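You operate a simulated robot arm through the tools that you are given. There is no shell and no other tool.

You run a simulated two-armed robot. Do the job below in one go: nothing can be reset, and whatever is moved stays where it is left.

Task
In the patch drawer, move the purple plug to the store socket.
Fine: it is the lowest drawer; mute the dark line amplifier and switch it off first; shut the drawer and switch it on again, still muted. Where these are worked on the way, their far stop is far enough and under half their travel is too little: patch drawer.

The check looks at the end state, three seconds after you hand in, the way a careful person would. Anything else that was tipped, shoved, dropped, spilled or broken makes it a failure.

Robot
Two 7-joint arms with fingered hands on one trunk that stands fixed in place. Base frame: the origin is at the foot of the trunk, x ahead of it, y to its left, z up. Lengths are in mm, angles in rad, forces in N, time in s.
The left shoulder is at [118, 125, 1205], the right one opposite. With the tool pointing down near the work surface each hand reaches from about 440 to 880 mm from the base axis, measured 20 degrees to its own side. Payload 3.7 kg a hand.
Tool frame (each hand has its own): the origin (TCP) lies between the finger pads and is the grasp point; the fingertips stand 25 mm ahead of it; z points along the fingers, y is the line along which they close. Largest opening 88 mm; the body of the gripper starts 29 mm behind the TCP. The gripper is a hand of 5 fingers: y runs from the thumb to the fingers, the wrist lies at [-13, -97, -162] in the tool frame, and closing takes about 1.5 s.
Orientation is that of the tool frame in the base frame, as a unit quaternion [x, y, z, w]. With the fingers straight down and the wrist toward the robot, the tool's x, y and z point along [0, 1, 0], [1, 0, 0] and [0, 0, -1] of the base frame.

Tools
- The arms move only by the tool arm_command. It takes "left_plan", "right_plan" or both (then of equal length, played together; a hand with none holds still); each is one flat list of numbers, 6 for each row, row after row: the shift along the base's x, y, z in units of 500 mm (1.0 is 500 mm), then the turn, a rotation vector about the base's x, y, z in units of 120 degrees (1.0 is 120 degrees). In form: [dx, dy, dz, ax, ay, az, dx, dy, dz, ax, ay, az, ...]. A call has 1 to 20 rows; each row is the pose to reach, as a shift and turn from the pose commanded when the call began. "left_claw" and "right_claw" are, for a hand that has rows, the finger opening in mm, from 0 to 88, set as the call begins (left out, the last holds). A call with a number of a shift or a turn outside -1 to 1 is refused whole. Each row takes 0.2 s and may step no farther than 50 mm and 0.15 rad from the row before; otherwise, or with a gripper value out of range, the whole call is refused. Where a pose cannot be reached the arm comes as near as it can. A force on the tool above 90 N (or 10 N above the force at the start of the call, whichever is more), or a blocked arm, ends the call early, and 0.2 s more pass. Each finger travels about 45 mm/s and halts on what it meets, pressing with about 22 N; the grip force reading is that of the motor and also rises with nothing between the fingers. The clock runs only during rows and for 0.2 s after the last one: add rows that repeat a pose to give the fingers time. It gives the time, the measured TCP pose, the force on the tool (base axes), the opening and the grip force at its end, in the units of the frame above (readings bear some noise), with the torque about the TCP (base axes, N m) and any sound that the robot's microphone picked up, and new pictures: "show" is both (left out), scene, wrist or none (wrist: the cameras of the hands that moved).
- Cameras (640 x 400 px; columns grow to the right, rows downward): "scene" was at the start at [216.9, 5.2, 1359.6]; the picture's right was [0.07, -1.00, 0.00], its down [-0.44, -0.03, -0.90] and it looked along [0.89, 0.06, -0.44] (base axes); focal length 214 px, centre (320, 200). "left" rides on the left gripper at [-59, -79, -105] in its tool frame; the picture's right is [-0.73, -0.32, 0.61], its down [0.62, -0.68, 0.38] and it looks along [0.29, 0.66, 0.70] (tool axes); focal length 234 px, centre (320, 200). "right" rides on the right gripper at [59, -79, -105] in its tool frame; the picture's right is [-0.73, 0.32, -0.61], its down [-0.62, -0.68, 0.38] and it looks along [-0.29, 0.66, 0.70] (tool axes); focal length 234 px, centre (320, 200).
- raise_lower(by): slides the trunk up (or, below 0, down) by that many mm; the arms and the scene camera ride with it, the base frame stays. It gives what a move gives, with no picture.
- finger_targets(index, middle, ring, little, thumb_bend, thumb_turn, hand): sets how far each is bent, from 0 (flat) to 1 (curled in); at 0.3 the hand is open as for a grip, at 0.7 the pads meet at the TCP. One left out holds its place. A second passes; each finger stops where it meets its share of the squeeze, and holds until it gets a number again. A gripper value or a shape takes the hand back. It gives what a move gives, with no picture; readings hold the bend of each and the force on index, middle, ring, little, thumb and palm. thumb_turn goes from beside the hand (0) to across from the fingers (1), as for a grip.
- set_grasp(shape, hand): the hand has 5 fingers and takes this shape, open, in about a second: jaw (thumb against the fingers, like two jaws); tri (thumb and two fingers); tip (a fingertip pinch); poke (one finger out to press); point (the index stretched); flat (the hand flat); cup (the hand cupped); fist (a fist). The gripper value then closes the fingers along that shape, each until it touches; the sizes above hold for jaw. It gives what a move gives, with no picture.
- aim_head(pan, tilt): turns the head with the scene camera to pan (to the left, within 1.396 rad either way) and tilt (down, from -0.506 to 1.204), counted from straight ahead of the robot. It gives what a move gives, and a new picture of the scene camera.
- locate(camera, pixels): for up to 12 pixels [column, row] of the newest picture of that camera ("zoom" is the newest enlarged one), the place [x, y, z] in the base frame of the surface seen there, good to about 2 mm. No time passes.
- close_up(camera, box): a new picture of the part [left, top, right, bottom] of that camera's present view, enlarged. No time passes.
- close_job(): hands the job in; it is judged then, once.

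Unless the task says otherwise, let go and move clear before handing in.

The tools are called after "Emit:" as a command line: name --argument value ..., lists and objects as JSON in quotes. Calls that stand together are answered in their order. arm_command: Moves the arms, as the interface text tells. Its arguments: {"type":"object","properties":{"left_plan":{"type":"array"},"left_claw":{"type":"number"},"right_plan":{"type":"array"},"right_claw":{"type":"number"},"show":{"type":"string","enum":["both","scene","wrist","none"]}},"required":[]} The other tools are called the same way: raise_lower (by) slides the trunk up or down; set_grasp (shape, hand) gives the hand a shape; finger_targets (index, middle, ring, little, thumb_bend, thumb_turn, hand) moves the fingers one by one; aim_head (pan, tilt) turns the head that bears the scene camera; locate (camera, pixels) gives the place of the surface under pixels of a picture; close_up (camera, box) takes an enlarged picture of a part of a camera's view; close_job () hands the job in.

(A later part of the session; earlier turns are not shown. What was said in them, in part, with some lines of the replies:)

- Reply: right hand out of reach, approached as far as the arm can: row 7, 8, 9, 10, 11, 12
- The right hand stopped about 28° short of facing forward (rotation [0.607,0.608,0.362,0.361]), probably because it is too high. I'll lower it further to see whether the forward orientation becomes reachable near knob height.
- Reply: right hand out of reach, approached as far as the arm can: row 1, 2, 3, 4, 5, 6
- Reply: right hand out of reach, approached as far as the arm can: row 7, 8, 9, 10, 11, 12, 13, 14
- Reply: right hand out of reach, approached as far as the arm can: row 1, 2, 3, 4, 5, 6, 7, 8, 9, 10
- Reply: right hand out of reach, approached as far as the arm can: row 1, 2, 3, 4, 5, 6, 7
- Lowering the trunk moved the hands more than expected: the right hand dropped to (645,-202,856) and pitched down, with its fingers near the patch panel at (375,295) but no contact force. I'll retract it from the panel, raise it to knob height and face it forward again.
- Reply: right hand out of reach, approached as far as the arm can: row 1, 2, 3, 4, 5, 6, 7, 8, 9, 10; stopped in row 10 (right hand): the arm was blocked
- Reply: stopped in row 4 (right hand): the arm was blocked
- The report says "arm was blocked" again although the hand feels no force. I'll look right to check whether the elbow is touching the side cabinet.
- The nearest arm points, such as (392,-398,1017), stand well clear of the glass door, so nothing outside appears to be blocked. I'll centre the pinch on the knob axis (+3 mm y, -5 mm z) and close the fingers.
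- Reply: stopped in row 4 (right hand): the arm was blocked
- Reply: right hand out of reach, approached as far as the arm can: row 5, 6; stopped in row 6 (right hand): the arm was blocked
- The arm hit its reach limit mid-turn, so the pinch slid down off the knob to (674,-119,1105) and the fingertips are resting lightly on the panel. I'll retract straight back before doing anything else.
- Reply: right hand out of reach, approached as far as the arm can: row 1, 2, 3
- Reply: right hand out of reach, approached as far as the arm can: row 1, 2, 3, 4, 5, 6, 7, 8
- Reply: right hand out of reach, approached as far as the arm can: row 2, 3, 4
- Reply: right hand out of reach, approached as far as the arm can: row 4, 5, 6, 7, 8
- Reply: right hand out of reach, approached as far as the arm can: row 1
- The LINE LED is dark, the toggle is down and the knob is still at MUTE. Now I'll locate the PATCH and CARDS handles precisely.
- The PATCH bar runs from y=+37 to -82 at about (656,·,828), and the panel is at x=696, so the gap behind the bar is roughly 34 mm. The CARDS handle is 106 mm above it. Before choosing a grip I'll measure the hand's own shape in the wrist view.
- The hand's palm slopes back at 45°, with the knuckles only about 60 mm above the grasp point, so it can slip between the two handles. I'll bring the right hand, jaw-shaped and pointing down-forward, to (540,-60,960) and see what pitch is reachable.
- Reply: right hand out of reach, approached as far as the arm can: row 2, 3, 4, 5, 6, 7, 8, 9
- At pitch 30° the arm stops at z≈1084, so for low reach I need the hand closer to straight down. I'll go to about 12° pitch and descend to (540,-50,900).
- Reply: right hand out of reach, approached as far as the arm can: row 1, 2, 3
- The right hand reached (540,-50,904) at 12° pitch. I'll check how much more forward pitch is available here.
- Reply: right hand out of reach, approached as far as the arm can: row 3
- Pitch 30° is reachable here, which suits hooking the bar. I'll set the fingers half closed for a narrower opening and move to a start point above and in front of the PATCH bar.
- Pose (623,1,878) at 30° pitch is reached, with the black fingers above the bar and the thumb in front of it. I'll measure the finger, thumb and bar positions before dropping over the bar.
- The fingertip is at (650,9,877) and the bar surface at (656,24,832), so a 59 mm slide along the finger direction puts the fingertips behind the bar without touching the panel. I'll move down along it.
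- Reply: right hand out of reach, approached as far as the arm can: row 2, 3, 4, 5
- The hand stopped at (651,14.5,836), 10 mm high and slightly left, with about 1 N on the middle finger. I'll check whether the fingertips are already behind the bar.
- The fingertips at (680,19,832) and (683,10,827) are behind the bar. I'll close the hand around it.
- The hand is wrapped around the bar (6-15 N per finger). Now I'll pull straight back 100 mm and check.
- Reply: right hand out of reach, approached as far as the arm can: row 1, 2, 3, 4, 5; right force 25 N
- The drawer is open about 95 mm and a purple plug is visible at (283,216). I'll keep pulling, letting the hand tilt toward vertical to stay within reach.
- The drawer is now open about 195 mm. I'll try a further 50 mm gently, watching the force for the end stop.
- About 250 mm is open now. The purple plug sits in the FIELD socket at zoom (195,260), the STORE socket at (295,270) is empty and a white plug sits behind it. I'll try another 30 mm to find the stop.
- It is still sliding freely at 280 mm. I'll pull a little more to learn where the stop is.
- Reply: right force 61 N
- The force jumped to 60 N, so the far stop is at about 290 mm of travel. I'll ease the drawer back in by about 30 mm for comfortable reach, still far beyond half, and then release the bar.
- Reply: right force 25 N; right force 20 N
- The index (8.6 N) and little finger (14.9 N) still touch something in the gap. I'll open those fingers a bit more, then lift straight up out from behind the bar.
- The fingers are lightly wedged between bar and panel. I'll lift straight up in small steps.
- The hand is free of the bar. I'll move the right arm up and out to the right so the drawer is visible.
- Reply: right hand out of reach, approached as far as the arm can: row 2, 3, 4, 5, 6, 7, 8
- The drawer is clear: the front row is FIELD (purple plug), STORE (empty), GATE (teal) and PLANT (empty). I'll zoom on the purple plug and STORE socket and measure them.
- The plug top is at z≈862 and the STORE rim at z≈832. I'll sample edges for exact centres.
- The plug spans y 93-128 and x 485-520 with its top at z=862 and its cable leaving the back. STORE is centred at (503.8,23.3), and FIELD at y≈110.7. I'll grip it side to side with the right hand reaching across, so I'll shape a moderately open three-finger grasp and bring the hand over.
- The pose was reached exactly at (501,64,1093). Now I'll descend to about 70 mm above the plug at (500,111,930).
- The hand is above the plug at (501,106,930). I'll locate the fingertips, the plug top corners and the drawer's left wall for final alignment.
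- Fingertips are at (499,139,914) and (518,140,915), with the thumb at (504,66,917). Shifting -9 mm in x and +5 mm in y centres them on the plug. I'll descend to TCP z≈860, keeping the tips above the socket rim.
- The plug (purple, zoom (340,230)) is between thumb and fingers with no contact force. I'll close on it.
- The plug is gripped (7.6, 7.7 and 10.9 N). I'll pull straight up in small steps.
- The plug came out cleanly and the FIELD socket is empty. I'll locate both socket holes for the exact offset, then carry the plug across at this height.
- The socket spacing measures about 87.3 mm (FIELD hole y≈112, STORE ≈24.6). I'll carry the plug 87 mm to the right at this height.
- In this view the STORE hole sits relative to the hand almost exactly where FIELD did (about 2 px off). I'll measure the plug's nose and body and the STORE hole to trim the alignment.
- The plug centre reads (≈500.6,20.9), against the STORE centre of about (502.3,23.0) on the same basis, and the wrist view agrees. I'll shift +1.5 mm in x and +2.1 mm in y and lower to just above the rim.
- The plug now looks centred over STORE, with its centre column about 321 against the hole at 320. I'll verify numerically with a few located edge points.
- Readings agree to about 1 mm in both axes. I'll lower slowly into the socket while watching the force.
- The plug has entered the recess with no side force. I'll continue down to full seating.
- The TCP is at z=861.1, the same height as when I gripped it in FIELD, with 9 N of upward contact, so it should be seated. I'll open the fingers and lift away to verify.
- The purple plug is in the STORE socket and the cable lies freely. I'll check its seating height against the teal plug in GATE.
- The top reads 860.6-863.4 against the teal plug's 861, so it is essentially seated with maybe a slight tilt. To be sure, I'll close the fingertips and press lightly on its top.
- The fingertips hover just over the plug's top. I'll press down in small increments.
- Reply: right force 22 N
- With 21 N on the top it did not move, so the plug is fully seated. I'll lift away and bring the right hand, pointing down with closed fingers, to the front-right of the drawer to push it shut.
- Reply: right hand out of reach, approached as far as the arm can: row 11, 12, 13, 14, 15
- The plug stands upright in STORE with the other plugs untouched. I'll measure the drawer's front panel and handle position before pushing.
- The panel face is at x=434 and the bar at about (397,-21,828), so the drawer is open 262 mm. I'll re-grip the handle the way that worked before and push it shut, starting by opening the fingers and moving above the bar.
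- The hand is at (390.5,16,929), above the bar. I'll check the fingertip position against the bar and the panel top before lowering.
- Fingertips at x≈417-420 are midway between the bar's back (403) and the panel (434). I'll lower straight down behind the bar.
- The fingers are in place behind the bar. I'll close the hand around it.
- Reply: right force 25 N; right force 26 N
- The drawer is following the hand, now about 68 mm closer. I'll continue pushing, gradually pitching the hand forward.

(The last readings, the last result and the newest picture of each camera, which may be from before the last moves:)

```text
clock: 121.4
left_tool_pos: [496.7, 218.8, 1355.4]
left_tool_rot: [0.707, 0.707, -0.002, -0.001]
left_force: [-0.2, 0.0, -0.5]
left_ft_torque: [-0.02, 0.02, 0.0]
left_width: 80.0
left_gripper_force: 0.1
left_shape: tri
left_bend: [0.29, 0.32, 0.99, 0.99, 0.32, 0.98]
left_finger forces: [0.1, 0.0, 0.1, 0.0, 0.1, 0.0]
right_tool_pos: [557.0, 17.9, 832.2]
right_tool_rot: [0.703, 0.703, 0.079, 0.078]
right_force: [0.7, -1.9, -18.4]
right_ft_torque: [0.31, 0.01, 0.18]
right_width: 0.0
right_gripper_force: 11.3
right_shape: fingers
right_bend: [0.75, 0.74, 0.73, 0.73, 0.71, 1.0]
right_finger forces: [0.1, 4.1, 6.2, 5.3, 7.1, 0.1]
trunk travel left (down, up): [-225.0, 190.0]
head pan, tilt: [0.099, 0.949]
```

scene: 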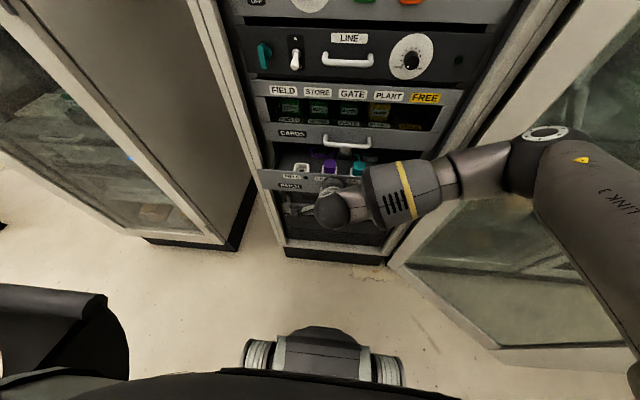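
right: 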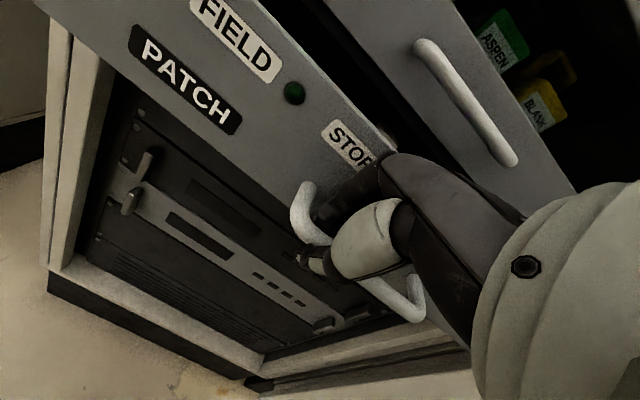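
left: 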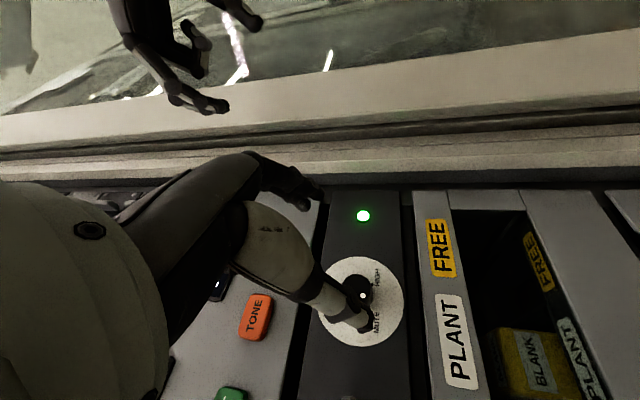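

Going smoothly, with the drawer now about 95 mm from closed. I'll push the rest of the way, easing off near the end.

Emit:
arm_command --right_plan '[0.036, 0, 0, 0, -0.02, 0, 0.072, 0, 0, 0, -0.04, 0, 0.108, 0, 0, 0, -0.06, 0, 0.136, 0, 0, 0, -0.08, 0, 0.16, 0, 0, 0, -0.09, 0, 0.176, 0, 0, 0, -0.1, 0]' --show "both"

```text
clock: 122.8
left_tool_pos: [493.9, 219.0, 1354.8]
left_tool_rot: [0.707, 0.707, -0.002, 0.0]
left_force: [-0.3, -0.4, 0.1]
left_ft_torque: [0.01, -0.03, 0.0]
left_width: 79.8
left_gripper_force: 0.1
left_shape: tri
left_bend: [0.29, 0.32, 0.99, 0.99, 0.32, 0.98]
left_finger forces: [0.0, 0.1, 0.0, 0.0, 0.0, 0.0]
right_tool_pos: [643.5, 18.3, 832.4]
right_tool_rot: [0.691, 0.691, 0.152, 0.149]
right_force: [1.7, 0.1, -5.4]
right_ft_torque: [0.1, 0.02, 0.23]
right_width: 0.0
right_gripper_force: 8.5
right_shape: fingers
right_bend: [0.75, 0.74, 0.74, 0.74, 0.71, 1.0]
right_finger forces: [0.0, 1.6, 3.9, 5.5, 7.3, 0.0]
trunk travel left (down, up): [-225.0, 190.0]
head pan, tilt: [0.099, 0.949]
```

scene: 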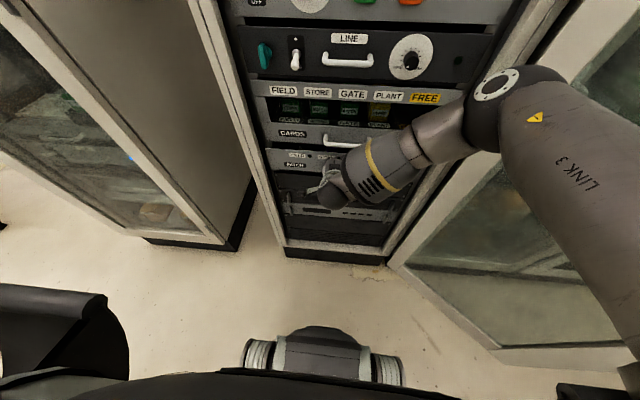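
right: 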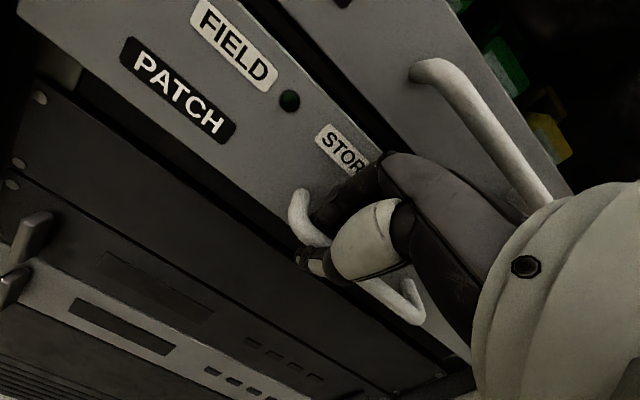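

Nearly shut. I'll compare the PATCH panel's x with the CARDS panel's to see how much remains.

Emit:
locate --camera "right" --pixels '[[270, 100], [250, 110], [200, 60], [330, 60], [380, 110], [300, 200], [400, 300]]'

```text
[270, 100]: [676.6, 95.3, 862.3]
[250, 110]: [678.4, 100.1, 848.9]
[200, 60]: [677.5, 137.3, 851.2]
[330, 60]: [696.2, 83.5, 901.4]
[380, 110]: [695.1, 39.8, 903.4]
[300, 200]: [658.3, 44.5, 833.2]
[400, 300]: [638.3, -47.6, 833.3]
```

The panel is at x≈677.5, so 18 mm remains. I'll push gently until it bottoms out.

Emit:
arm_command --right_plan '[0.014, 0, 0, 0, 0, 0, 0.026, 0, 0, 0, 0, 0, 0.036, 0, 0, 0, 0, 0, 0.04, 0, 0, 0, 0, 0]' --show "wrist"

Emit:
locate --camera "right" --pixels '[[270, 100], [250, 110], [200, 60], [330, 60], [380, 110]]'

```text
clock: 123.8
left_tool_pos: [492.7, 218.3, 1355.7]
left_tool_rot: [0.708, 0.707, -0.001, 0.0]
left_force: [-0.4, 0.6, 0.6]
left_ft_torque: [-0.02, 0.03, 0.0]
left_width: 80.0
left_gripper_force: 0.1
left_shape: tri
left_bend: [0.29, 0.32, 0.99, 0.99, 0.32, 0.98]
left_finger forces: [0.0, 0.1, 0.1, 0.0, 0.0, 0.0]
right_tool_pos: [662.4, 18.5, 831.4]
right_tool_rot: [0.691, 0.691, 0.151, 0.149]
right_force: [-2.5, -1.0, -1.5]
right_ft_torque: [0.0, 0.05, 0.22]
right_width: 0.2
right_gripper_force: 9.0
right_shape: fingers
right_bend: [0.75, 0.75, 0.74, 0.74, 0.71, 1.0]
right_finger forces: [0.0, 0.7, 2.6, 4.7, 9.3, 0.0]
trunk travel left (down, up): [-225.0, 190.0]
head pan, tilt: [0.099, 0.949]
```

right: 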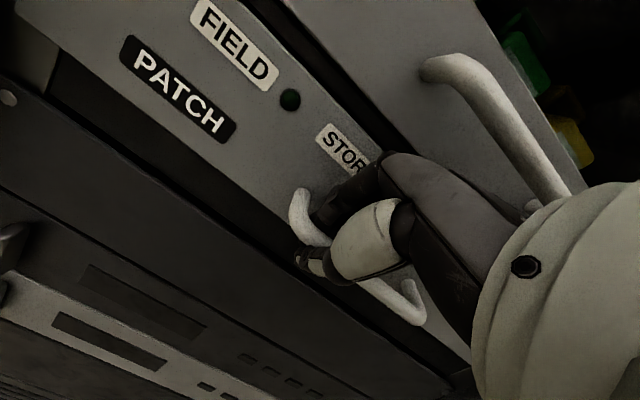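

```text
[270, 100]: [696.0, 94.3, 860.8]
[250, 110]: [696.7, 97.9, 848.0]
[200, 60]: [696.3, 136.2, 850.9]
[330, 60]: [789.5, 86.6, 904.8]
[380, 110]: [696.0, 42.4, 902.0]
```

The panel is at x≈696, the same as at the start. I'll give one small extra push to confirm it's against its stop.

Emit:
arm_command --right_plan '[0.006, 0, 0, 0, 0, 0, 0.01, 0, 0, 0, 0, 0]' --show "none"

Emit:
locate --camera "right" --pixels '[[270, 100], [250, 110], [200, 60]]'

```text
clock: 124.4
left_tool_pos: [491.5, 218.3, 1356.1]
left_tool_rot: [0.707, 0.707, -0.001, 0.0]
left_force: [-0.6, -0.1, -0.5]
left_ft_torque: [0.0, 0.01, 0.05]
left_width: 79.7
left_gripper_force: 0.2
left_shape: tri
left_bend: [0.29, 0.32, 0.99, 0.99, 0.32, 0.98]
left_finger forces: [0.0, 0.1, 0.0, 0.1, 0.0, 0.0]
right_tool_pos: [664.2, 17.4, 830.9]
right_tool_rot: [0.69, 0.692, 0.152, 0.149]
right_force: [-13.0, -0.2, -0.2]
right_ft_torque: [0.0, 0.06, 0.1]
right_width: 0.0
right_gripper_force: 8.4
right_shape: fingers
right_bend: [0.75, 0.75, 0.74, 0.74, 0.7, 1.0]
right_finger forces: [0.1, 1.0, 1.1, 2.4, 12.8, 0.0]
trunk travel left (down, up): [-225.0, 190.0]
head pan, tilt: [0.099, 0.949]
```

```text
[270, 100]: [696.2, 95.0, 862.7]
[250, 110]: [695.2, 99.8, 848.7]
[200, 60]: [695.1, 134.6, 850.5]
```

At 13 N against the stop the drawer is fully shut. I'll open the fingers just enough to free the bar, without pushing on the panel.

Emit:
arm_command --right_plan '[-0.004, 0, 0, 0, 0, 0]' --show "none"

Emit:
finger_targets --hand "right" --index 0.58 --middle 0.58 --ring 0.58 --little 0.58 --thumb_bend 0.35 --thumb_turn 1.0

Emit:
close_up --camera "right" --box '[180, 100, 440, 340]'

```text
clock: 124.8
left_tool_pos: [491.3, 217.9, 1355.9]
left_tool_rot: [0.708, 0.707, 0.0, 0.0]
left_force: [-0.6, 0.1, 0.1]
left_ft_torque: [0.02, -0.03, 0.01]
left_width: 79.8
left_gripper_force: 0.0
left_shape: tri
left_bend: [0.29, 0.32, 0.99, 0.99, 0.32, 0.98]
left_finger forces: [0.0, 0.0, 0.1, 0.0, 0.0, 0.0]
right_tool_pos: [664.8, 17.4, 832.0]
right_tool_rot: [0.691, 0.69, 0.152, 0.15]
right_force: [-8.4, 0.4, -0.2]
right_ft_torque: [0.05, 0.1, 0.09]
right_width: 0.2
right_gripper_force: 7.2
right_shape: fingers
right_bend: [0.75, 0.75, 0.74, 0.74, 0.7, 1.0]
right_finger forces: [0.0, 0.1, 1.8, 3.3, 9.3, 0.0]
trunk travel left (down, up): [-225.0, 190.0]
head pan, tilt: [0.099, 0.949]
```

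```text
clock: 125.8
left_tool_pos: [489.8, 217.4, 1356.9]
left_tool_rot: [0.707, 0.707, -0.001, 0.001]
left_force: [-0.2, -0.2, -0.1]
left_ft_torque: [0.03, 0.0, 0.01]
left_width: 79.7
left_gripper_force: 0.0
left_shape: tri
left_bend: [0.29, 0.32, 0.99, 0.99, 0.32, 0.98]
left_finger forces: [0.0, 0.0, 0.0, 0.0, 0.1, 0.0]
right_tool_pos: [663.5, 17.4, 831.2]
right_tool_rot: [0.691, 0.691, 0.151, 0.15]
right_force: [-19.8, -2.2, -3.8]
right_ft_torque: [0.11, -0.18, -0.28]
right_width: 48.1
right_gripper_force: 10.0
right_shape: fingers
right_bend: [0.58, 0.69, 0.61, 0.57, 0.35, 0.98]
right_finger forces: [1.1, 14.4, 4.5, 0.1, 0.0, 0.0]
trunk travel left (down, up): [-225.0, 190.0]
head pan, tilt: [0.099, 0.949]
```

```text
1.67 times, centred on (310, 220) of right
```

zoom: 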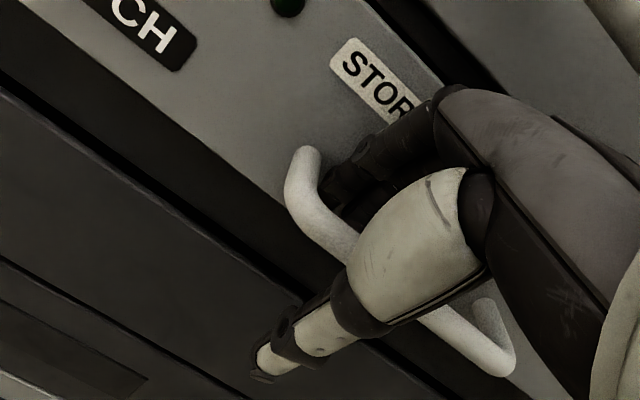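

The middle finger presses the panel (14 N), which eases as soon as I withdraw. I'll slide up and back along the finger direction, then straight back clear of the bar.

Emit:
arm_command --right_plan '[-0.006, 0, 0.01, 0, 0, 0, -0.012, 0, 0.024, 0, 0, 0, -0.018, 0, 0.038, 0, 0, 0, -0.024, 0, 0.052, 0, 0, 0]' --show "wrist"

Emit:
locate --camera "right" --pixels '[[270, 100], [250, 110], [200, 60]]'

Emit:
close_up --camera "right" --box '[180, 60, 500, 340]'

```text
clock: 126.8
left_tool_pos: [493.5, 219.1, 1357.9]
left_tool_rot: [0.707, 0.707, 0.0, 0.0]
left_force: [-0.5, -0.4, -0.9]
left_ft_torque: [0.0, 0.0, 0.03]
left_width: 79.8
left_gripper_force: 0.2
left_shape: tri
left_bend: [0.29, 0.32, 0.99, 0.99, 0.32, 0.98]
left_finger forces: [0.0, 0.0, 0.1, 0.0, 0.0, 0.0]
right_tool_pos: [653.7, 18.1, 858.7]
right_tool_rot: [0.691, 0.691, 0.152, 0.151]
right_force: [-0.2, 0.0, 0.5]
right_ft_torque: [0.02, -0.03, -0.03]
right_width: 49.8
right_gripper_force: 0.1
right_shape: fingers
right_bend: [0.57, 0.57, 0.57, 0.57, 0.35, 0.98]
right_finger forces: [0.0, 0.0, 0.0, 0.0, 0.0, 0.0]
trunk travel left (down, up): [-225.0, 190.0]
head pan, tilt: [0.099, 0.949]
```

right: 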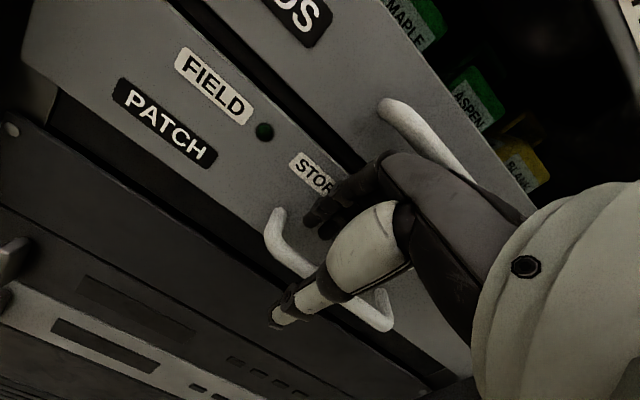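

```text
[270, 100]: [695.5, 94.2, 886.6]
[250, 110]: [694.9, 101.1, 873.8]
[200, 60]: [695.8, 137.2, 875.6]
```

```text
1.43 times, centred on (340, 200) of right
```

zoom: 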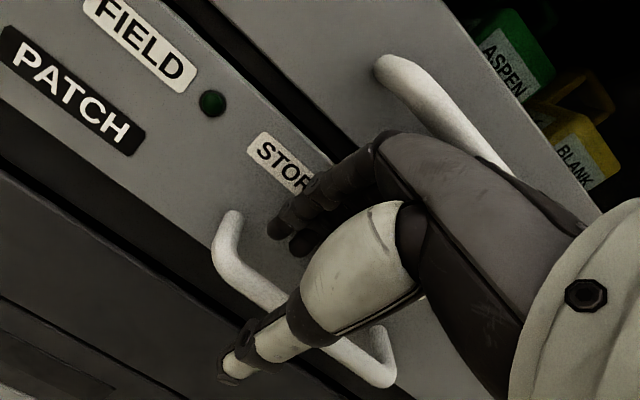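

The hand is free and the drawer panel stays at x≈695.4 (shut). I'll back out and rise clear of the handles.

Emit:
arm_command --right_plan '[-0.05, 0, 0.004, 0, 0, 0, -0.1, 0, 0.01, 0, 0, 0, -0.15, 0, 0.04, 0, 0, 0, -0.19, -0.01, 0.09, 0, 0, 0, -0.22, -0.02, 0.15, 0, 0.02, 0, -0.24, -0.036, 0.22, 0, 0.02, 0]' --show "scene"

```text
clock: 128.2
left_tool_pos: [492.8, 217.7, 1357.2]
left_tool_rot: [0.707, 0.707, -0.001, 0.001]
left_force: [0.1, 0.2, 0.1]
left_ft_torque: [0.0, -0.03, -0.01]
left_width: 79.8
left_gripper_force: 0.1
left_shape: tri
left_bend: [0.29, 0.32, 0.99, 0.99, 0.32, 0.98]
left_finger forces: [0.1, 0.0, 0.1, 0.1, 0.1, 0.1]
right_tool_pos: [532.6, -1.3, 966.0]
right_tool_rot: [0.694, 0.693, 0.137, 0.136]
right_force: [-0.4, -0.3, 1.0]
right_ft_torque: [-0.02, -0.01, 0.01]
right_width: 49.5
right_gripper_force: 0.2
right_shape: fingers
right_bend: [0.57, 0.57, 0.57, 0.57, 0.35, 0.98]
right_finger forces: [0.0, 0.0, 0.0, 0.0, 0.1, 0.0]
trunk travel left (down, up): [-225.0, 190.0]
head pan, tilt: [0.099, 0.949]
```

scene: 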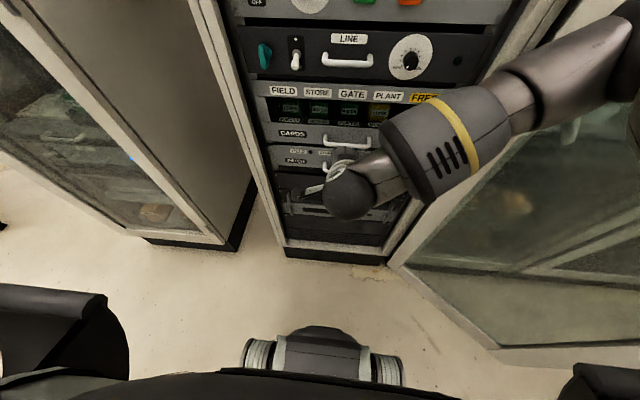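

The drawer is shut and the hand is clear at (533,-1,966). For switching on, I'll shape thumb, index and middle moderately open and swing the right hand back into the cross-body posture used before.

Emit:
finger_targets --hand "right" --index 0.5 --middle 0.47 --ring 0.99 --little 0.99 --thumb_bend 0.5 --thumb_turn 1.0

Emit:
arm_command --right_plan '[0.002, 0.0106, 0.039, -0.0427, -0.0216, 0.0472, 0.004, 0.0212, 0.078, -0.0855, -0.0433, 0.0943, 0.006, 0.0318, 0.117, -0.1282, -0.0649, 0.1415, 0.008, 0.0423, 0.156, -0.1709, -0.0865, 0.1887, 0.01, 0.0529, 0.195, -0.2136, -0.1081, 0.2358, 0.0125, 0.0635, 0.234, -0.2564, -0.1298, 0.283, 0.0146, 0.0741, 0.273, -0.2991, -0.1514, 0.3302, 0.0167, 0.0847, 0.312, -0.3418, -0.173, 0.3773, 0.0188, 0.0953, 0.351, -0.3845, -0.1946, 0.4245, 0.0208, 0.1058, 0.39, -0.4273, -0.2163, 0.4717, 0.0229, 0.1164, 0.429, -0.47, -0.2379, 0.5188, 0.025, 0.127, 0.468, -0.5127, -0.2595, 0.566]' --show "both"

```text
clock: 129.2
left_tool_pos: [492.7, 218.4, 1355.4]
left_tool_rot: [0.707, 0.707, 0.0, 0.0]
left_force: [-1.3, -0.2, 0.2]
left_ft_torque: [0.02, 0.01, 0.01]
left_width: 79.9
left_gripper_force: 0.1
left_shape: tri
left_bend: [0.29, 0.32, 0.99, 0.99, 0.32, 0.98]
left_finger forces: [0.0, 0.0, 0.0, 0.1, 0.0, 0.0]
right_tool_pos: [533.2, -1.2, 965.3]
right_tool_rot: [0.694, 0.693, 0.137, 0.136]
right_force: [0.4, 0.6, -0.2]
right_ft_torque: [-0.01, 0.01, 0.0]
right_width: 41.7
right_gripper_force: 0.0
right_shape: fingers
right_bend: [0.5, 0.47, 0.99, 0.99, 0.5, 1.0]
right_finger forces: [0.0, 0.0, 0.0, 0.0, 0.1, 0.1]
trunk travel left (down, up): [-225.0, 190.0]
head pan, tilt: [0.099, 0.949]
```

```text
clock: 131.8
left_tool_pos: [492.5, 218.5, 1356.3]
left_tool_rot: [0.707, 0.707, -0.001, 0.001]
left_force: [-0.3, 0.5, 0.1]
left_ft_torque: [0.03, 0.0, 0.02]
left_width: 79.8
left_gripper_force: 0.1
left_shape: tri
left_bend: [0.29, 0.32, 0.99, 0.99, 0.32, 0.98]
left_finger forces: [0.0, 0.1, 0.0, 0.0, 0.0, 0.1]
right_tool_pos: [546.3, 62.5, 1201.9]
right_tool_rot: [-0.001, 0.857, -0.001, 0.516]
right_force: [-0.2, -0.3, -0.2]
right_ft_torque: [0.02, -0.05, 0.02]
right_width: 41.5
right_gripper_force: 0.1
right_shape: fingers
right_bend: [0.5, 0.47, 0.99, 0.99, 0.5, 1.0]
right_finger forces: [0.0, 0.0, 0.0, 0.1, 0.0, 0.0]
trunk travel left (down, up): [-225.0, 190.0]
head pan, tilt: [0.099, 0.949]
```

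scene: 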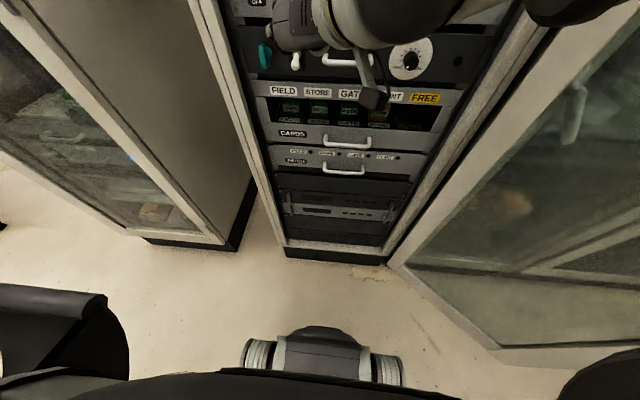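
right: 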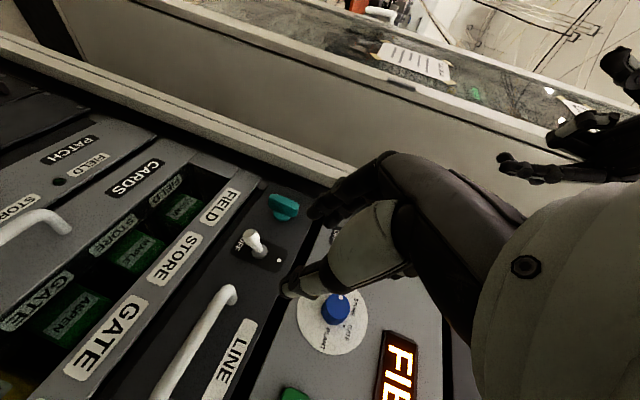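

The hand is in the cross-body posture at (546,62,1202). I'll zoom in on the toggle in its OFF position and locate its ball.

Emit:
close_up --camera "right" --box '[200, 180, 360, 310]'

Emit:
locate --camera "right" --pixels '[[252, 234], [250, 232], [256, 240], [260, 250], [247, 238], [254, 230], [320, 205], [330, 195], [290, 288], [340, 190]]'

```text
3.08 times, centred on (280, 245) of right
```

zoom: 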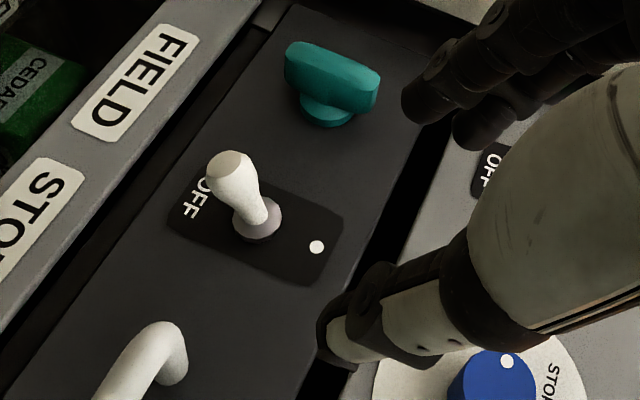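

```text
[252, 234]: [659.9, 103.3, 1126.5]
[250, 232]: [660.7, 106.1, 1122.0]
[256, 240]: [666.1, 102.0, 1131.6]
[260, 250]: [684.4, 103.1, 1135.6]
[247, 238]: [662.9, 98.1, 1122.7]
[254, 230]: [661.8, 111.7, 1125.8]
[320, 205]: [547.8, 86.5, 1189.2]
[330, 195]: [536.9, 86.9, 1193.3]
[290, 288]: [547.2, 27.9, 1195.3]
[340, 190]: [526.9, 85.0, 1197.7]
```

The lever tip is at (660,104,1122). I plan to bring index and thumb together just underneath it and lift. First I'll line up at (590,104,1135).

Emit:
arm_command --right_plan '[0.03, 0.028, -0.045, 0, 0, 0, 0.06, 0.056, -0.09, 0, 0, 0, 0.0874, 0.083, -0.134, 0, 0, 0, 0.0874, 0.083, -0.134, 0, 0, 0]' --show "wrist"

Emit:
close_up --camera "right" --box '[200, 140, 380, 320]'

```text
clock: 132.8
left_tool_pos: [491.9, 218.5, 1357.2]
left_tool_rot: [0.707, 0.707, 0.0, 0.001]
left_force: [-0.6, -0.3, -0.2]
left_ft_torque: [0.0, 0.01, 0.0]
left_width: 79.8
left_gripper_force: 0.0
left_shape: tri
left_bend: [0.29, 0.32, 0.99, 0.99, 0.32, 0.98]
left_finger forces: [0.0, 0.1, 0.0, 0.1, 0.0, 0.1]
right_tool_pos: [590.0, 104.4, 1135.5]
right_tool_rot: [0.001, 0.857, -0.001, 0.515]
right_force: [-0.1, -0.5, 0.4]
right_ft_torque: [-0.03, 0.01, 0.01]
right_width: 41.7
right_gripper_force: 0.0
right_shape: fingers
right_bend: [0.5, 0.47, 0.99, 0.99, 0.5, 1.0]
right_finger forces: [0.1, 0.0, 0.0, 0.0, 0.0, 0.1]
trunk travel left (down, up): [-225.0, 190.0]
head pan, tilt: [0.099, 0.949]
```

right: 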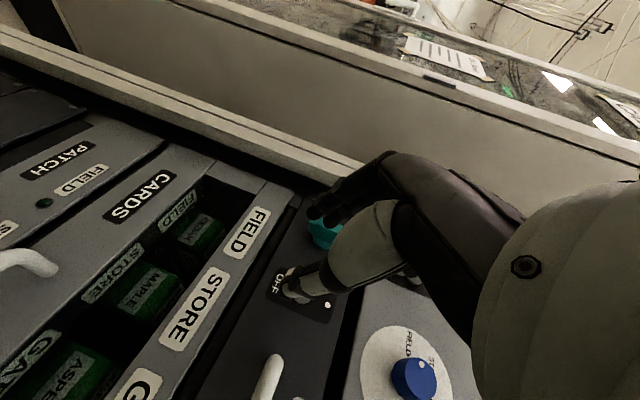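

```text
2.22 times, centred on (290, 230) of right
```

zoom: 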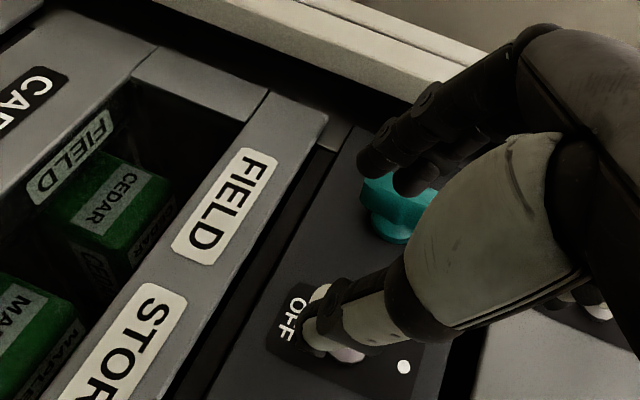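

Aligned with the lever. I'll move in along the finger direction so index and thumb end up on either side and below the tip.

Emit:
arm_command --right_plan '[0.035, 0, -0.018, 0, 0, 0, 0.07, 0, -0.035, 0, 0, 0, 0.106, -0.001, -0.05, 0, 0, 0, 0.14, -0.001, -0.065, 0, 0, 0, 0.14, -0.001, -0.065, 0, 0, 0]' --show "wrist"

Emit:
close_up --camera "right" --box '[220, 140, 400, 320]'

```text
clock: 134.0
left_tool_pos: [491.2, 218.6, 1356.9]
left_tool_rot: [0.707, 0.707, -0.001, 0.002]
left_force: [-0.5, 0.3, -0.5]
left_ft_torque: [0.01, 0.0, -0.05]
left_width: 79.9
left_gripper_force: 0.0
left_shape: tri
left_bend: [0.29, 0.32, 0.99, 0.99, 0.32, 0.98]
left_finger forces: [0.0, 0.1, 0.0, 0.1, 0.0, 0.0]
right_tool_pos: [656.6, 106.5, 1101.7]
right_tool_rot: [-0.002, 0.857, 0.001, 0.515]
right_force: [-6.1, 1.5, 1.4]
right_ft_torque: [-0.01, -0.14, 0.01]
right_width: 41.6
right_gripper_force: 3.4
right_shape: fingers
right_bend: [0.5, 0.47, 0.99, 0.99, 0.5, 1.0]
right_finger forces: [0.1, 0.1, 7.2, 0.0, 0.1, 0.0]
trunk travel left (down, up): [-225.0, 190.0]
head pan, tilt: [0.099, 0.949]
```

right: 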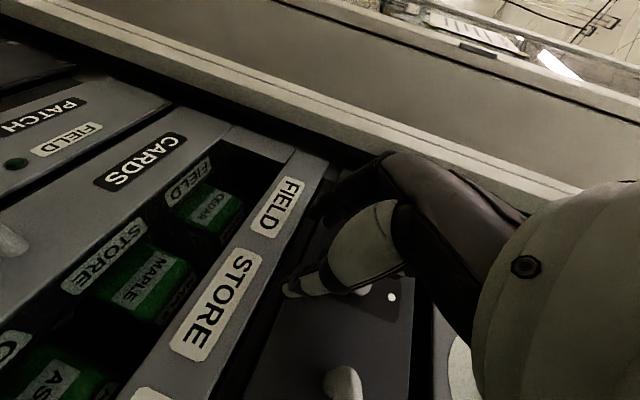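

```text
2.22 times, centred on (310, 230) of right
```

zoom: 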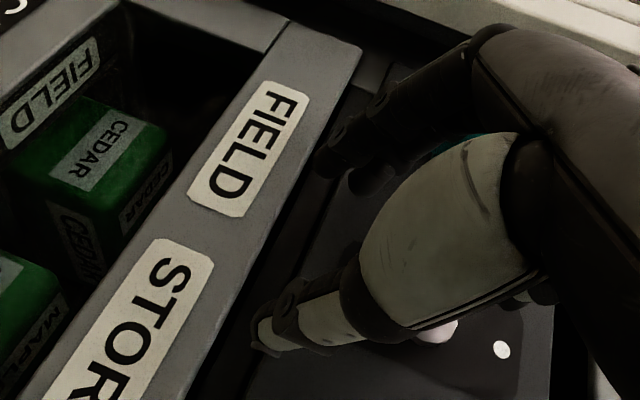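

The curled ring finger touches the lever's tip (7 N). I'll back off 6 mm, then close only index and thumb beneath the lever.

Emit:
arm_command --right_plan '[-0.012, -0.003, 0, 0, 0, 0, -0.012, -0.003, 0, 0, 0, 0]' --show "none"

Emit:
finger_targets --hand "right" --index 0.7 --thumb_bend 0.7

Emit:
close_up --camera "right" --box '[220, 140, 400, 320]'

```text
clock: 134.6
left_tool_pos: [492.9, 219.3, 1355.0]
left_tool_rot: [0.707, 0.707, 0.0, 0.001]
left_force: [-0.4, -0.2, -0.4]
left_ft_torque: [0.02, 0.0, 0.0]
left_width: 79.7
left_gripper_force: 0.1
left_shape: tri
left_bend: [0.29, 0.32, 0.99, 0.99, 0.32, 0.98]
left_finger forces: [0.0, 0.1, 0.0, 0.1, 0.0, 0.0]
right_tool_pos: [653.5, 102.2, 1101.3]
right_tool_rot: [0.0, 0.857, -0.001, 0.515]
right_force: [0.3, -0.4, 0.9]
right_ft_torque: [0.02, 0.03, 0.02]
right_width: 41.6
right_gripper_force: 0.1
right_shape: fingers
right_bend: [0.5, 0.47, 0.99, 0.99, 0.5, 1.0]
right_finger forces: [0.0, 0.0, 0.0, 0.0, 0.0, 0.1]
trunk travel left (down, up): [-225.0, 190.0]
head pan, tilt: [0.099, 0.949]
```

```text
clock: 135.6
left_tool_pos: [493.1, 218.0, 1357.0]
left_tool_rot: [0.707, 0.707, -0.001, 0.0]
left_force: [-0.4, -0.5, -0.1]
left_ft_torque: [-0.01, 0.01, -0.04]
left_width: 80.0
left_gripper_force: 0.0
left_shape: tri
left_bend: [0.29, 0.32, 0.99, 0.99, 0.32, 0.98]
left_finger forces: [0.0, 0.1, 0.1, 0.0, 0.0, 0.0]
right_tool_pos: [653.5, 102.1, 1101.3]
right_tool_rot: [-0.001, 0.857, -0.001, 0.515]
right_force: [0.1, 0.0, 0.2]
right_ft_torque: [-0.02, 0.0, 0.04]
right_width: 0.1
right_gripper_force: 0.1
right_shape: fingers
right_bend: [0.7, 0.47, 0.99, 0.99, 0.7, 1.0]
right_finger forces: [0.1, 0.0, 0.0, 0.1, 0.0, 0.0]
trunk travel left (down, up): [-225.0, 190.0]
head pan, tilt: [0.099, 0.949]
```

```text
2.22 times, centred on (310, 230) of right
```

zoom: 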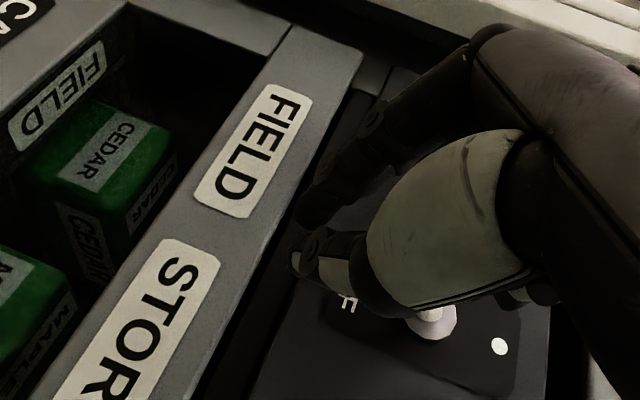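

Index and thumb are closed under the lever with no contact. I'll lift in small steps to flip it on.

Emit:
arm_command --right_plan '[0, 0.002, 0.014, 0, 0, 0, 0, 0.003, 0.028, 0, 0, 0, 0, 0.003, 0.042, 0, 0, 0, 0, 0.003, 0.056, 0, 0, 0]' --show "both"

Emit:
close_up --camera "right" --box '[220, 140, 400, 320]'

```text
clock: 136.6
left_tool_pos: [492.4, 218.9, 1356.1]
left_tool_rot: [0.707, 0.707, -0.001, 0.001]
left_force: [0.3, 0.3, -0.2]
left_ft_torque: [-0.02, -0.02, 0.01]
left_width: 79.8
left_gripper_force: 0.1
left_shape: tri
left_bend: [0.29, 0.32, 0.99, 0.99, 0.32, 0.98]
left_finger forces: [0.1, 0.1, 0.0, 0.0, 0.1, 0.1]
right_tool_pos: [653.2, 105.5, 1129.4]
right_tool_rot: [0.0, 0.857, -0.001, 0.515]
right_force: [-0.7, -0.9, -2.1]
right_ft_torque: [0.01, 0.01, 0.0]
right_width: 0.0
right_gripper_force: 1.1
right_shape: fingers
right_bend: [0.7, 0.47, 0.99, 0.99, 0.69, 1.0]
right_finger forces: [0.0, 0.1, 0.0, 0.1, 1.2, 0.1]
trunk travel left (down, up): [-225.0, 190.0]
head pan, tilt: [0.099, 0.949]
```

scene: 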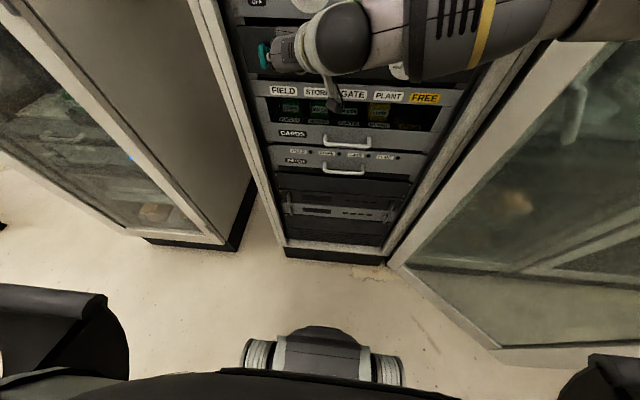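
right: 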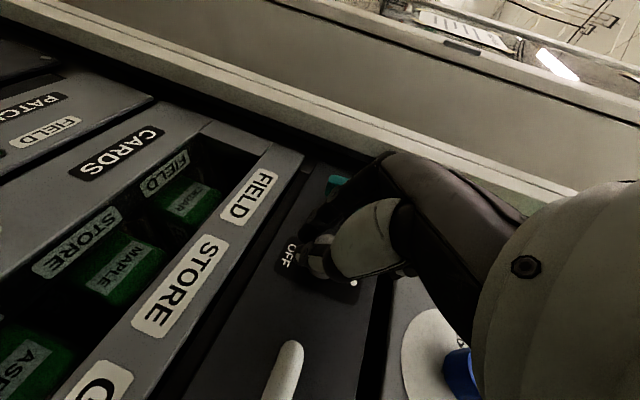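

```text
2.22 times, centred on (310, 230) of right
```

zoom: 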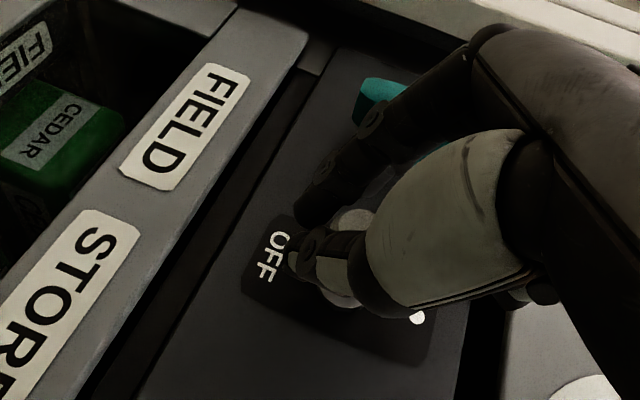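

The lever is rising but not switched yet (force only 2 N). I'll continue up another 12 mm.

Emit:
arm_command --right_plan '[0, 0, 0.01, 0, 0, 0, 0, 0, 0.018, 0, 0, 0, 0, 0, 0.026, 0, 0, 0]' --show "both"

Emit:
close_up --camera "right" --box '[220, 140, 400, 320]'

```text
clock: 137.4
left_tool_pos: [492.9, 219.8, 1356.7]
left_tool_rot: [0.707, 0.707, -0.001, 0.0]
left_force: [-0.8, 0.6, -0.3]
left_ft_torque: [-0.02, -0.01, -0.01]
left_width: 79.8
left_gripper_force: 0.0
left_shape: tri
left_bend: [0.29, 0.32, 0.99, 0.99, 0.32, 0.98]
left_finger forces: [0.0, 0.0, 0.1, 0.0, 0.0, 0.0]
right_tool_pos: [652.6, 104.5, 1143.7]
right_tool_rot: [-0.001, 0.858, -0.001, 0.514]
right_force: [-0.3, -0.3, -2.2]
right_ft_torque: [0.01, 0.03, -0.01]
right_width: 0.0
right_gripper_force: 0.9
right_shape: fingers
right_bend: [0.7, 0.47, 0.99, 0.99, 0.7, 1.0]
right_finger forces: [0.0, 0.0, 0.0, 0.0, 1.6, 0.0]
trunk travel left (down, up): [-225.0, 190.0]
head pan, tilt: [0.099, 0.949]
```

scene: 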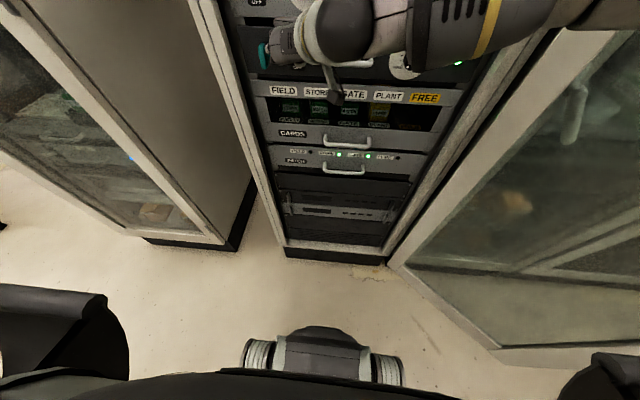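
right: 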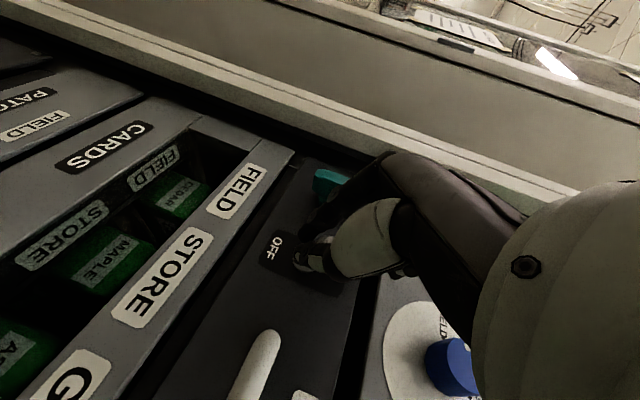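

```text
2.22 times, centred on (310, 230) of right
```

zoom: 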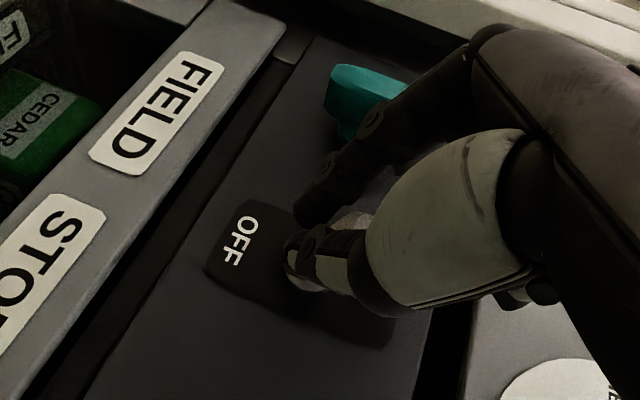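

The LINE LED at (458,63) is lit, and the patch LEDs for STORE (338,154) and GATE (368,155) are on. I'll back straight out without dropping the hand, so the lever isn't touched.

Emit:
arm_command --right_plan '[-0.03, 0, 0.002, 0, 0, 0, -0.07, 0, 0.004, 0, 0, 0, -0.12, 0, 0.006, 0, 0, 0, -0.18, 0, 0.01, 0, 0, 0]' --show "both"

Emit:
close_up --camera "right" --box '[200, 140, 400, 320]'

```text
clock: 138.4
left_tool_pos: [492.1, 219.0, 1356.7]
left_tool_rot: [0.707, 0.707, -0.001, 0.0]
left_force: [-1.0, -0.9, 0.1]
left_ft_torque: [0.01, -0.05, -0.02]
left_width: 79.8
left_gripper_force: 0.1
left_shape: tri
left_bend: [0.29, 0.32, 0.99, 0.99, 0.32, 0.98]
left_finger forces: [0.0, 0.0, 0.0, 0.1, 0.0, 0.0]
right_tool_pos: [564.7, 104.6, 1147.6]
right_tool_rot: [0.0, 0.857, 0.0, 0.515]
right_force: [-0.1, 0.2, 0.0]
right_ft_torque: [-0.02, -0.02, 0.02]
right_width: 0.0
right_gripper_force: 0.0
right_shape: fingers
right_bend: [0.7, 0.47, 0.99, 0.99, 0.7, 1.0]
right_finger forces: [0.0, 0.0, 0.0, 0.0, 0.0, 0.0]
trunk travel left (down, up): [-225.0, 190.0]
head pan, tilt: [0.099, 0.949]
```

scene: 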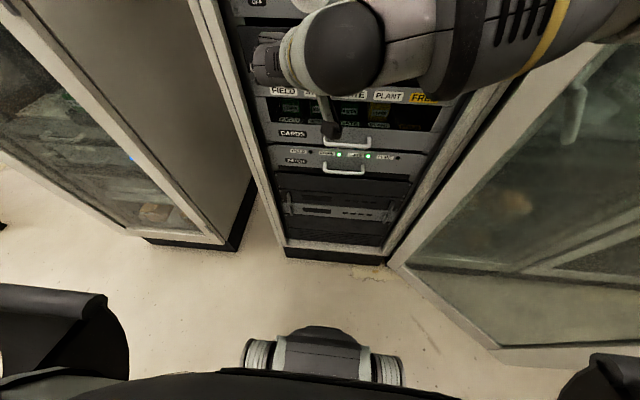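
right: 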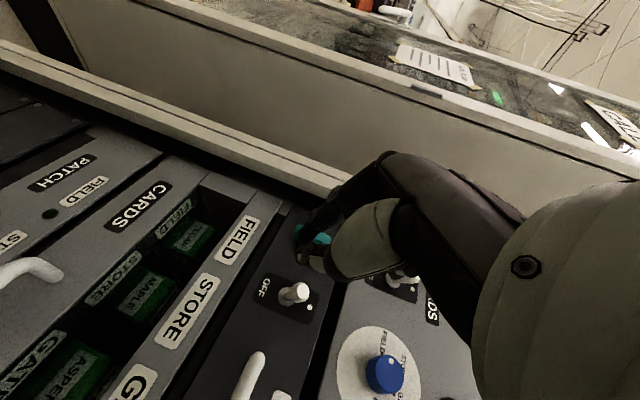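

```text
2.22 times, centred on (300, 230) of right
```

zoom: 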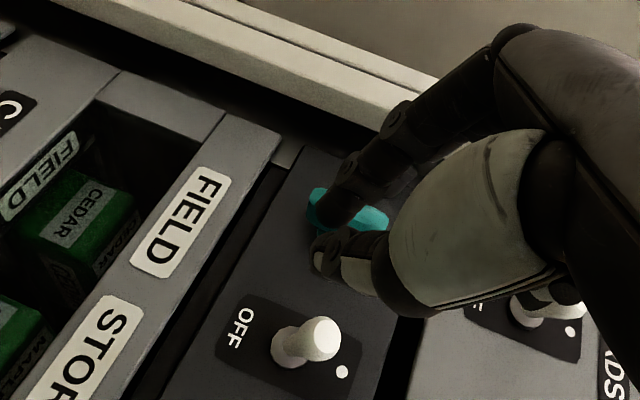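

The toggle points toward the dot (ON). I'll park the right arm and take a full look at the rack.

Emit:
arm_command --right_plan '[-0.03, -0.03, 0.04, 0.02, 0.008, -0.016, -0.05, -0.1, 0.08, 0.06, 0.024, -0.048, -0.06, -0.18, 0.12, 0.1, 0.041, -0.08, -0.07, -0.26, 0.15, 0.14, 0.057, -0.112, -0.08, -0.34, 0.17, 0.18, 0.073, -0.144, -0.085, -0.42, 0.18, 0.22, 0.089, -0.176, -0.09, -0.5, 0.19, 0.26, 0.106, -0.208, -0.095, -0.58, 0.2, 0.3, 0.122, -0.24, -0.1, -0.65, 0.202, 0.34, 0.138, -0.272, -0.104, -0.72, 0.204, 0.3778, 0.1533, -0.3021]' --show "none"

Emit:
aim_head --pan 0.0 --tilt 0.6

Emit:
close_up --camera "scene" --box '[215, 50, 445, 190]'

Emit:
close_up --camera "scene" --box '[225, 140, 425, 270]'

```text
clock: 140.6
left_tool_pos: [492.9, 218.8, 1355.5]
left_tool_rot: [0.706, 0.708, -0.001, 0.001]
left_force: [-0.1, -0.2, 0.7]
left_ft_torque: [-0.01, 0.03, -0.02]
left_width: 80.0
left_gripper_force: 0.0
left_shape: tri
left_bend: [0.29, 0.32, 0.99, 0.99, 0.32, 0.98]
left_finger forces: [0.0, 0.1, 0.0, 0.0, 0.1, 0.0]
right_tool_pos: [509.8, -258.8, 1250.3]
right_tool_rot: [0.453, 0.818, 0.168, 0.312]
right_force: [0.6, 1.1, 0.7]
right_ft_torque: [-0.01, -0.02, -0.01]
right_width: 0.0
right_gripper_force: 0.0
right_shape: fingers
right_bend: [0.7, 0.47, 0.99, 0.99, 0.7, 1.0]
right_finger forces: [0.1, 0.1, 0.1, 0.1, 0.1, 0.0]
trunk travel left (down, up): [-225.0, 190.0]
head pan, tilt: [0.099, 0.949]
```

```text
clock: 141.4
left_tool_pos: [492.8, 218.5, 1355.9]
left_tool_rot: [0.707, 0.707, -0.001, 0.001]
left_force: [-0.5, -0.1, -0.5]
left_ft_torque: [-0.04, -0.01, -0.05]
left_width: 79.9
left_gripper_force: 0.2
left_shape: tri
left_bend: [0.29, 0.32, 0.99, 0.99, 0.32, 0.98]
left_finger forces: [0.1, 0.0, 0.0, 0.0, 0.0, 0.0]
right_tool_pos: [510.8, -256.8, 1250.1]
right_tool_rot: [0.452, 0.818, 0.167, 0.313]
right_force: [-1.3, 0.5, 0.5]
right_ft_torque: [0.0, 0.03, 0.03]
right_width: 0.0
right_gripper_force: 0.0
right_shape: fingers
right_bend: [0.7, 0.47, 0.99, 0.99, 0.7, 1.0]
right_finger forces: [0.0, 0.0, 0.1, 0.0, 0.1, 0.0]
trunk travel left (down, up): [-225.0, 190.0]
head pan, tilt: [0.0, 0.6]
```

scene: 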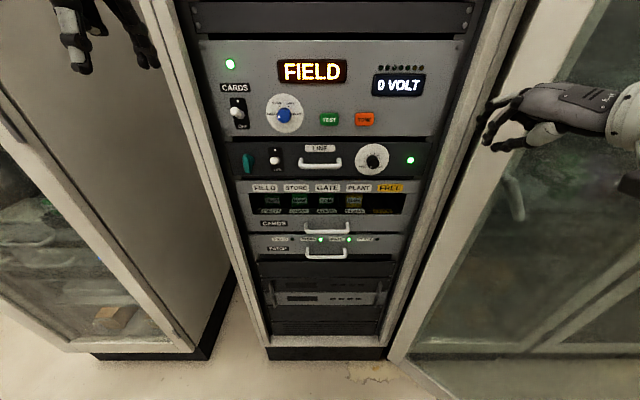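

```text
2.78 times, centred on (330, 120) of scene
```

zoom: 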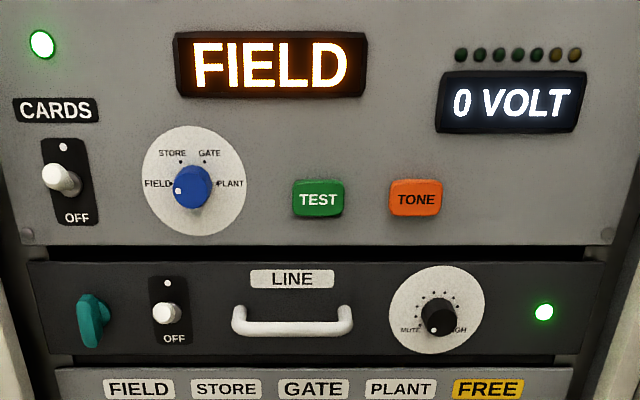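

```text
3.08 times, centred on (325, 205) of scene
```

zoom: 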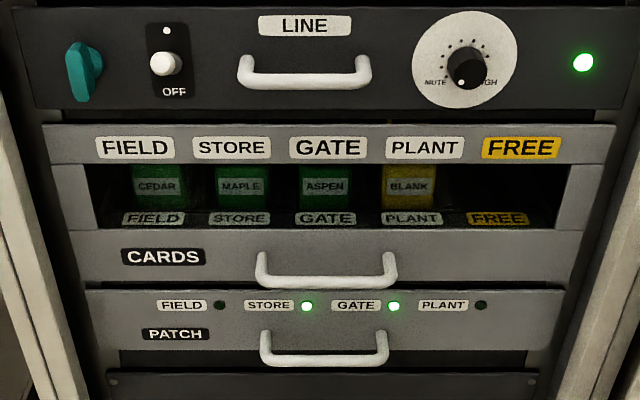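

LINE is on (LED lit, 0 VOLT display back) with the knob at MUTE, and STORE and GATE are lit with FIELD dark. I'll do a final check that the drawer is flush and the knob and latch are unmoved.

Emit:
locate --camera "zoom" --pixels '[[200, 335], [500, 335], [120, 300], [540, 310], [120, 270], [540, 270], [166, 65], [166, 32]]'

Emit:
close_up --camera "scene" --box '[352, 138, 392, 178]'

Emit:
close_up --camera "scene" --box '[235, 140, 305, 180]'

```text
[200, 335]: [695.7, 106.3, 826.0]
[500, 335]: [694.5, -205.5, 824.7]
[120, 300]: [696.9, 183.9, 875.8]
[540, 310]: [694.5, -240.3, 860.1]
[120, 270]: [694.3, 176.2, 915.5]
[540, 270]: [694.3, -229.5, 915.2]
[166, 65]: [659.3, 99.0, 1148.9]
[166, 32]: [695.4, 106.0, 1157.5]
```

```text
10.00 times, centred on (372, 158) of scene
```

zoom: 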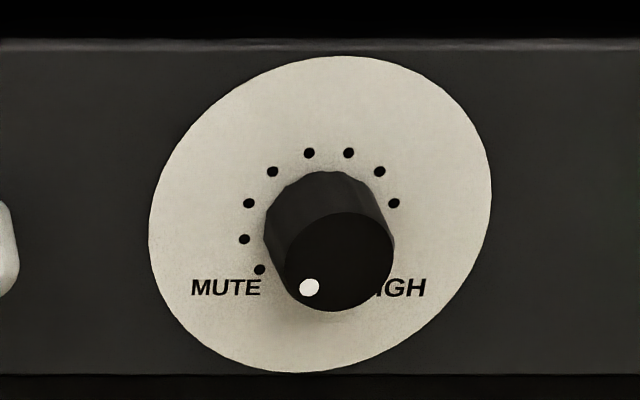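

```text
9.14 times, centred on (270, 160) of scene
```

zoom: 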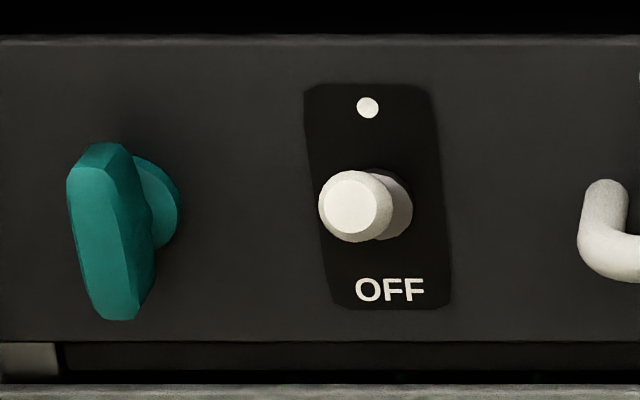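

Everything checks out: the drawer is flush (x≈694-697), the knob dot is on MUTE, the toggle is up with the LED lit, the latch is unmoved and both hands are clear. I'm handing in the job.

Emit:
close_job

```text
The job is handed in.
```

The purple plug is now in the store socket and I've handed the job in. The result of the check hasn't come back to me.

- **Order of work:** I turned the line amplifier's knob to MUTE and switched it off before opening the patch drawer. I switched it on again only after the drawer was shut.
- **Plug:** it is fully seated; pressing on its top with about 21 N did not move it. The STORE and GATE lights on the drawer are lit and FIELD is dark.
- **Drawer:** I pulled it to its far stop, eased it in about 30 mm so I could reach, and worked on the plug there. It is shut again and flush with the rack.
- **Amplifier:** it is on, with its light lit and the voltmeter back at 0 VOLT. The knob is still on MUTE.

On my first try at the knob, my fingers slipped off and touched the panel lightly. I saw no damage there. In the final view the other plugs' lights, the card tray, the teal latch and the cards switch looked unchanged, and both hands were clear.
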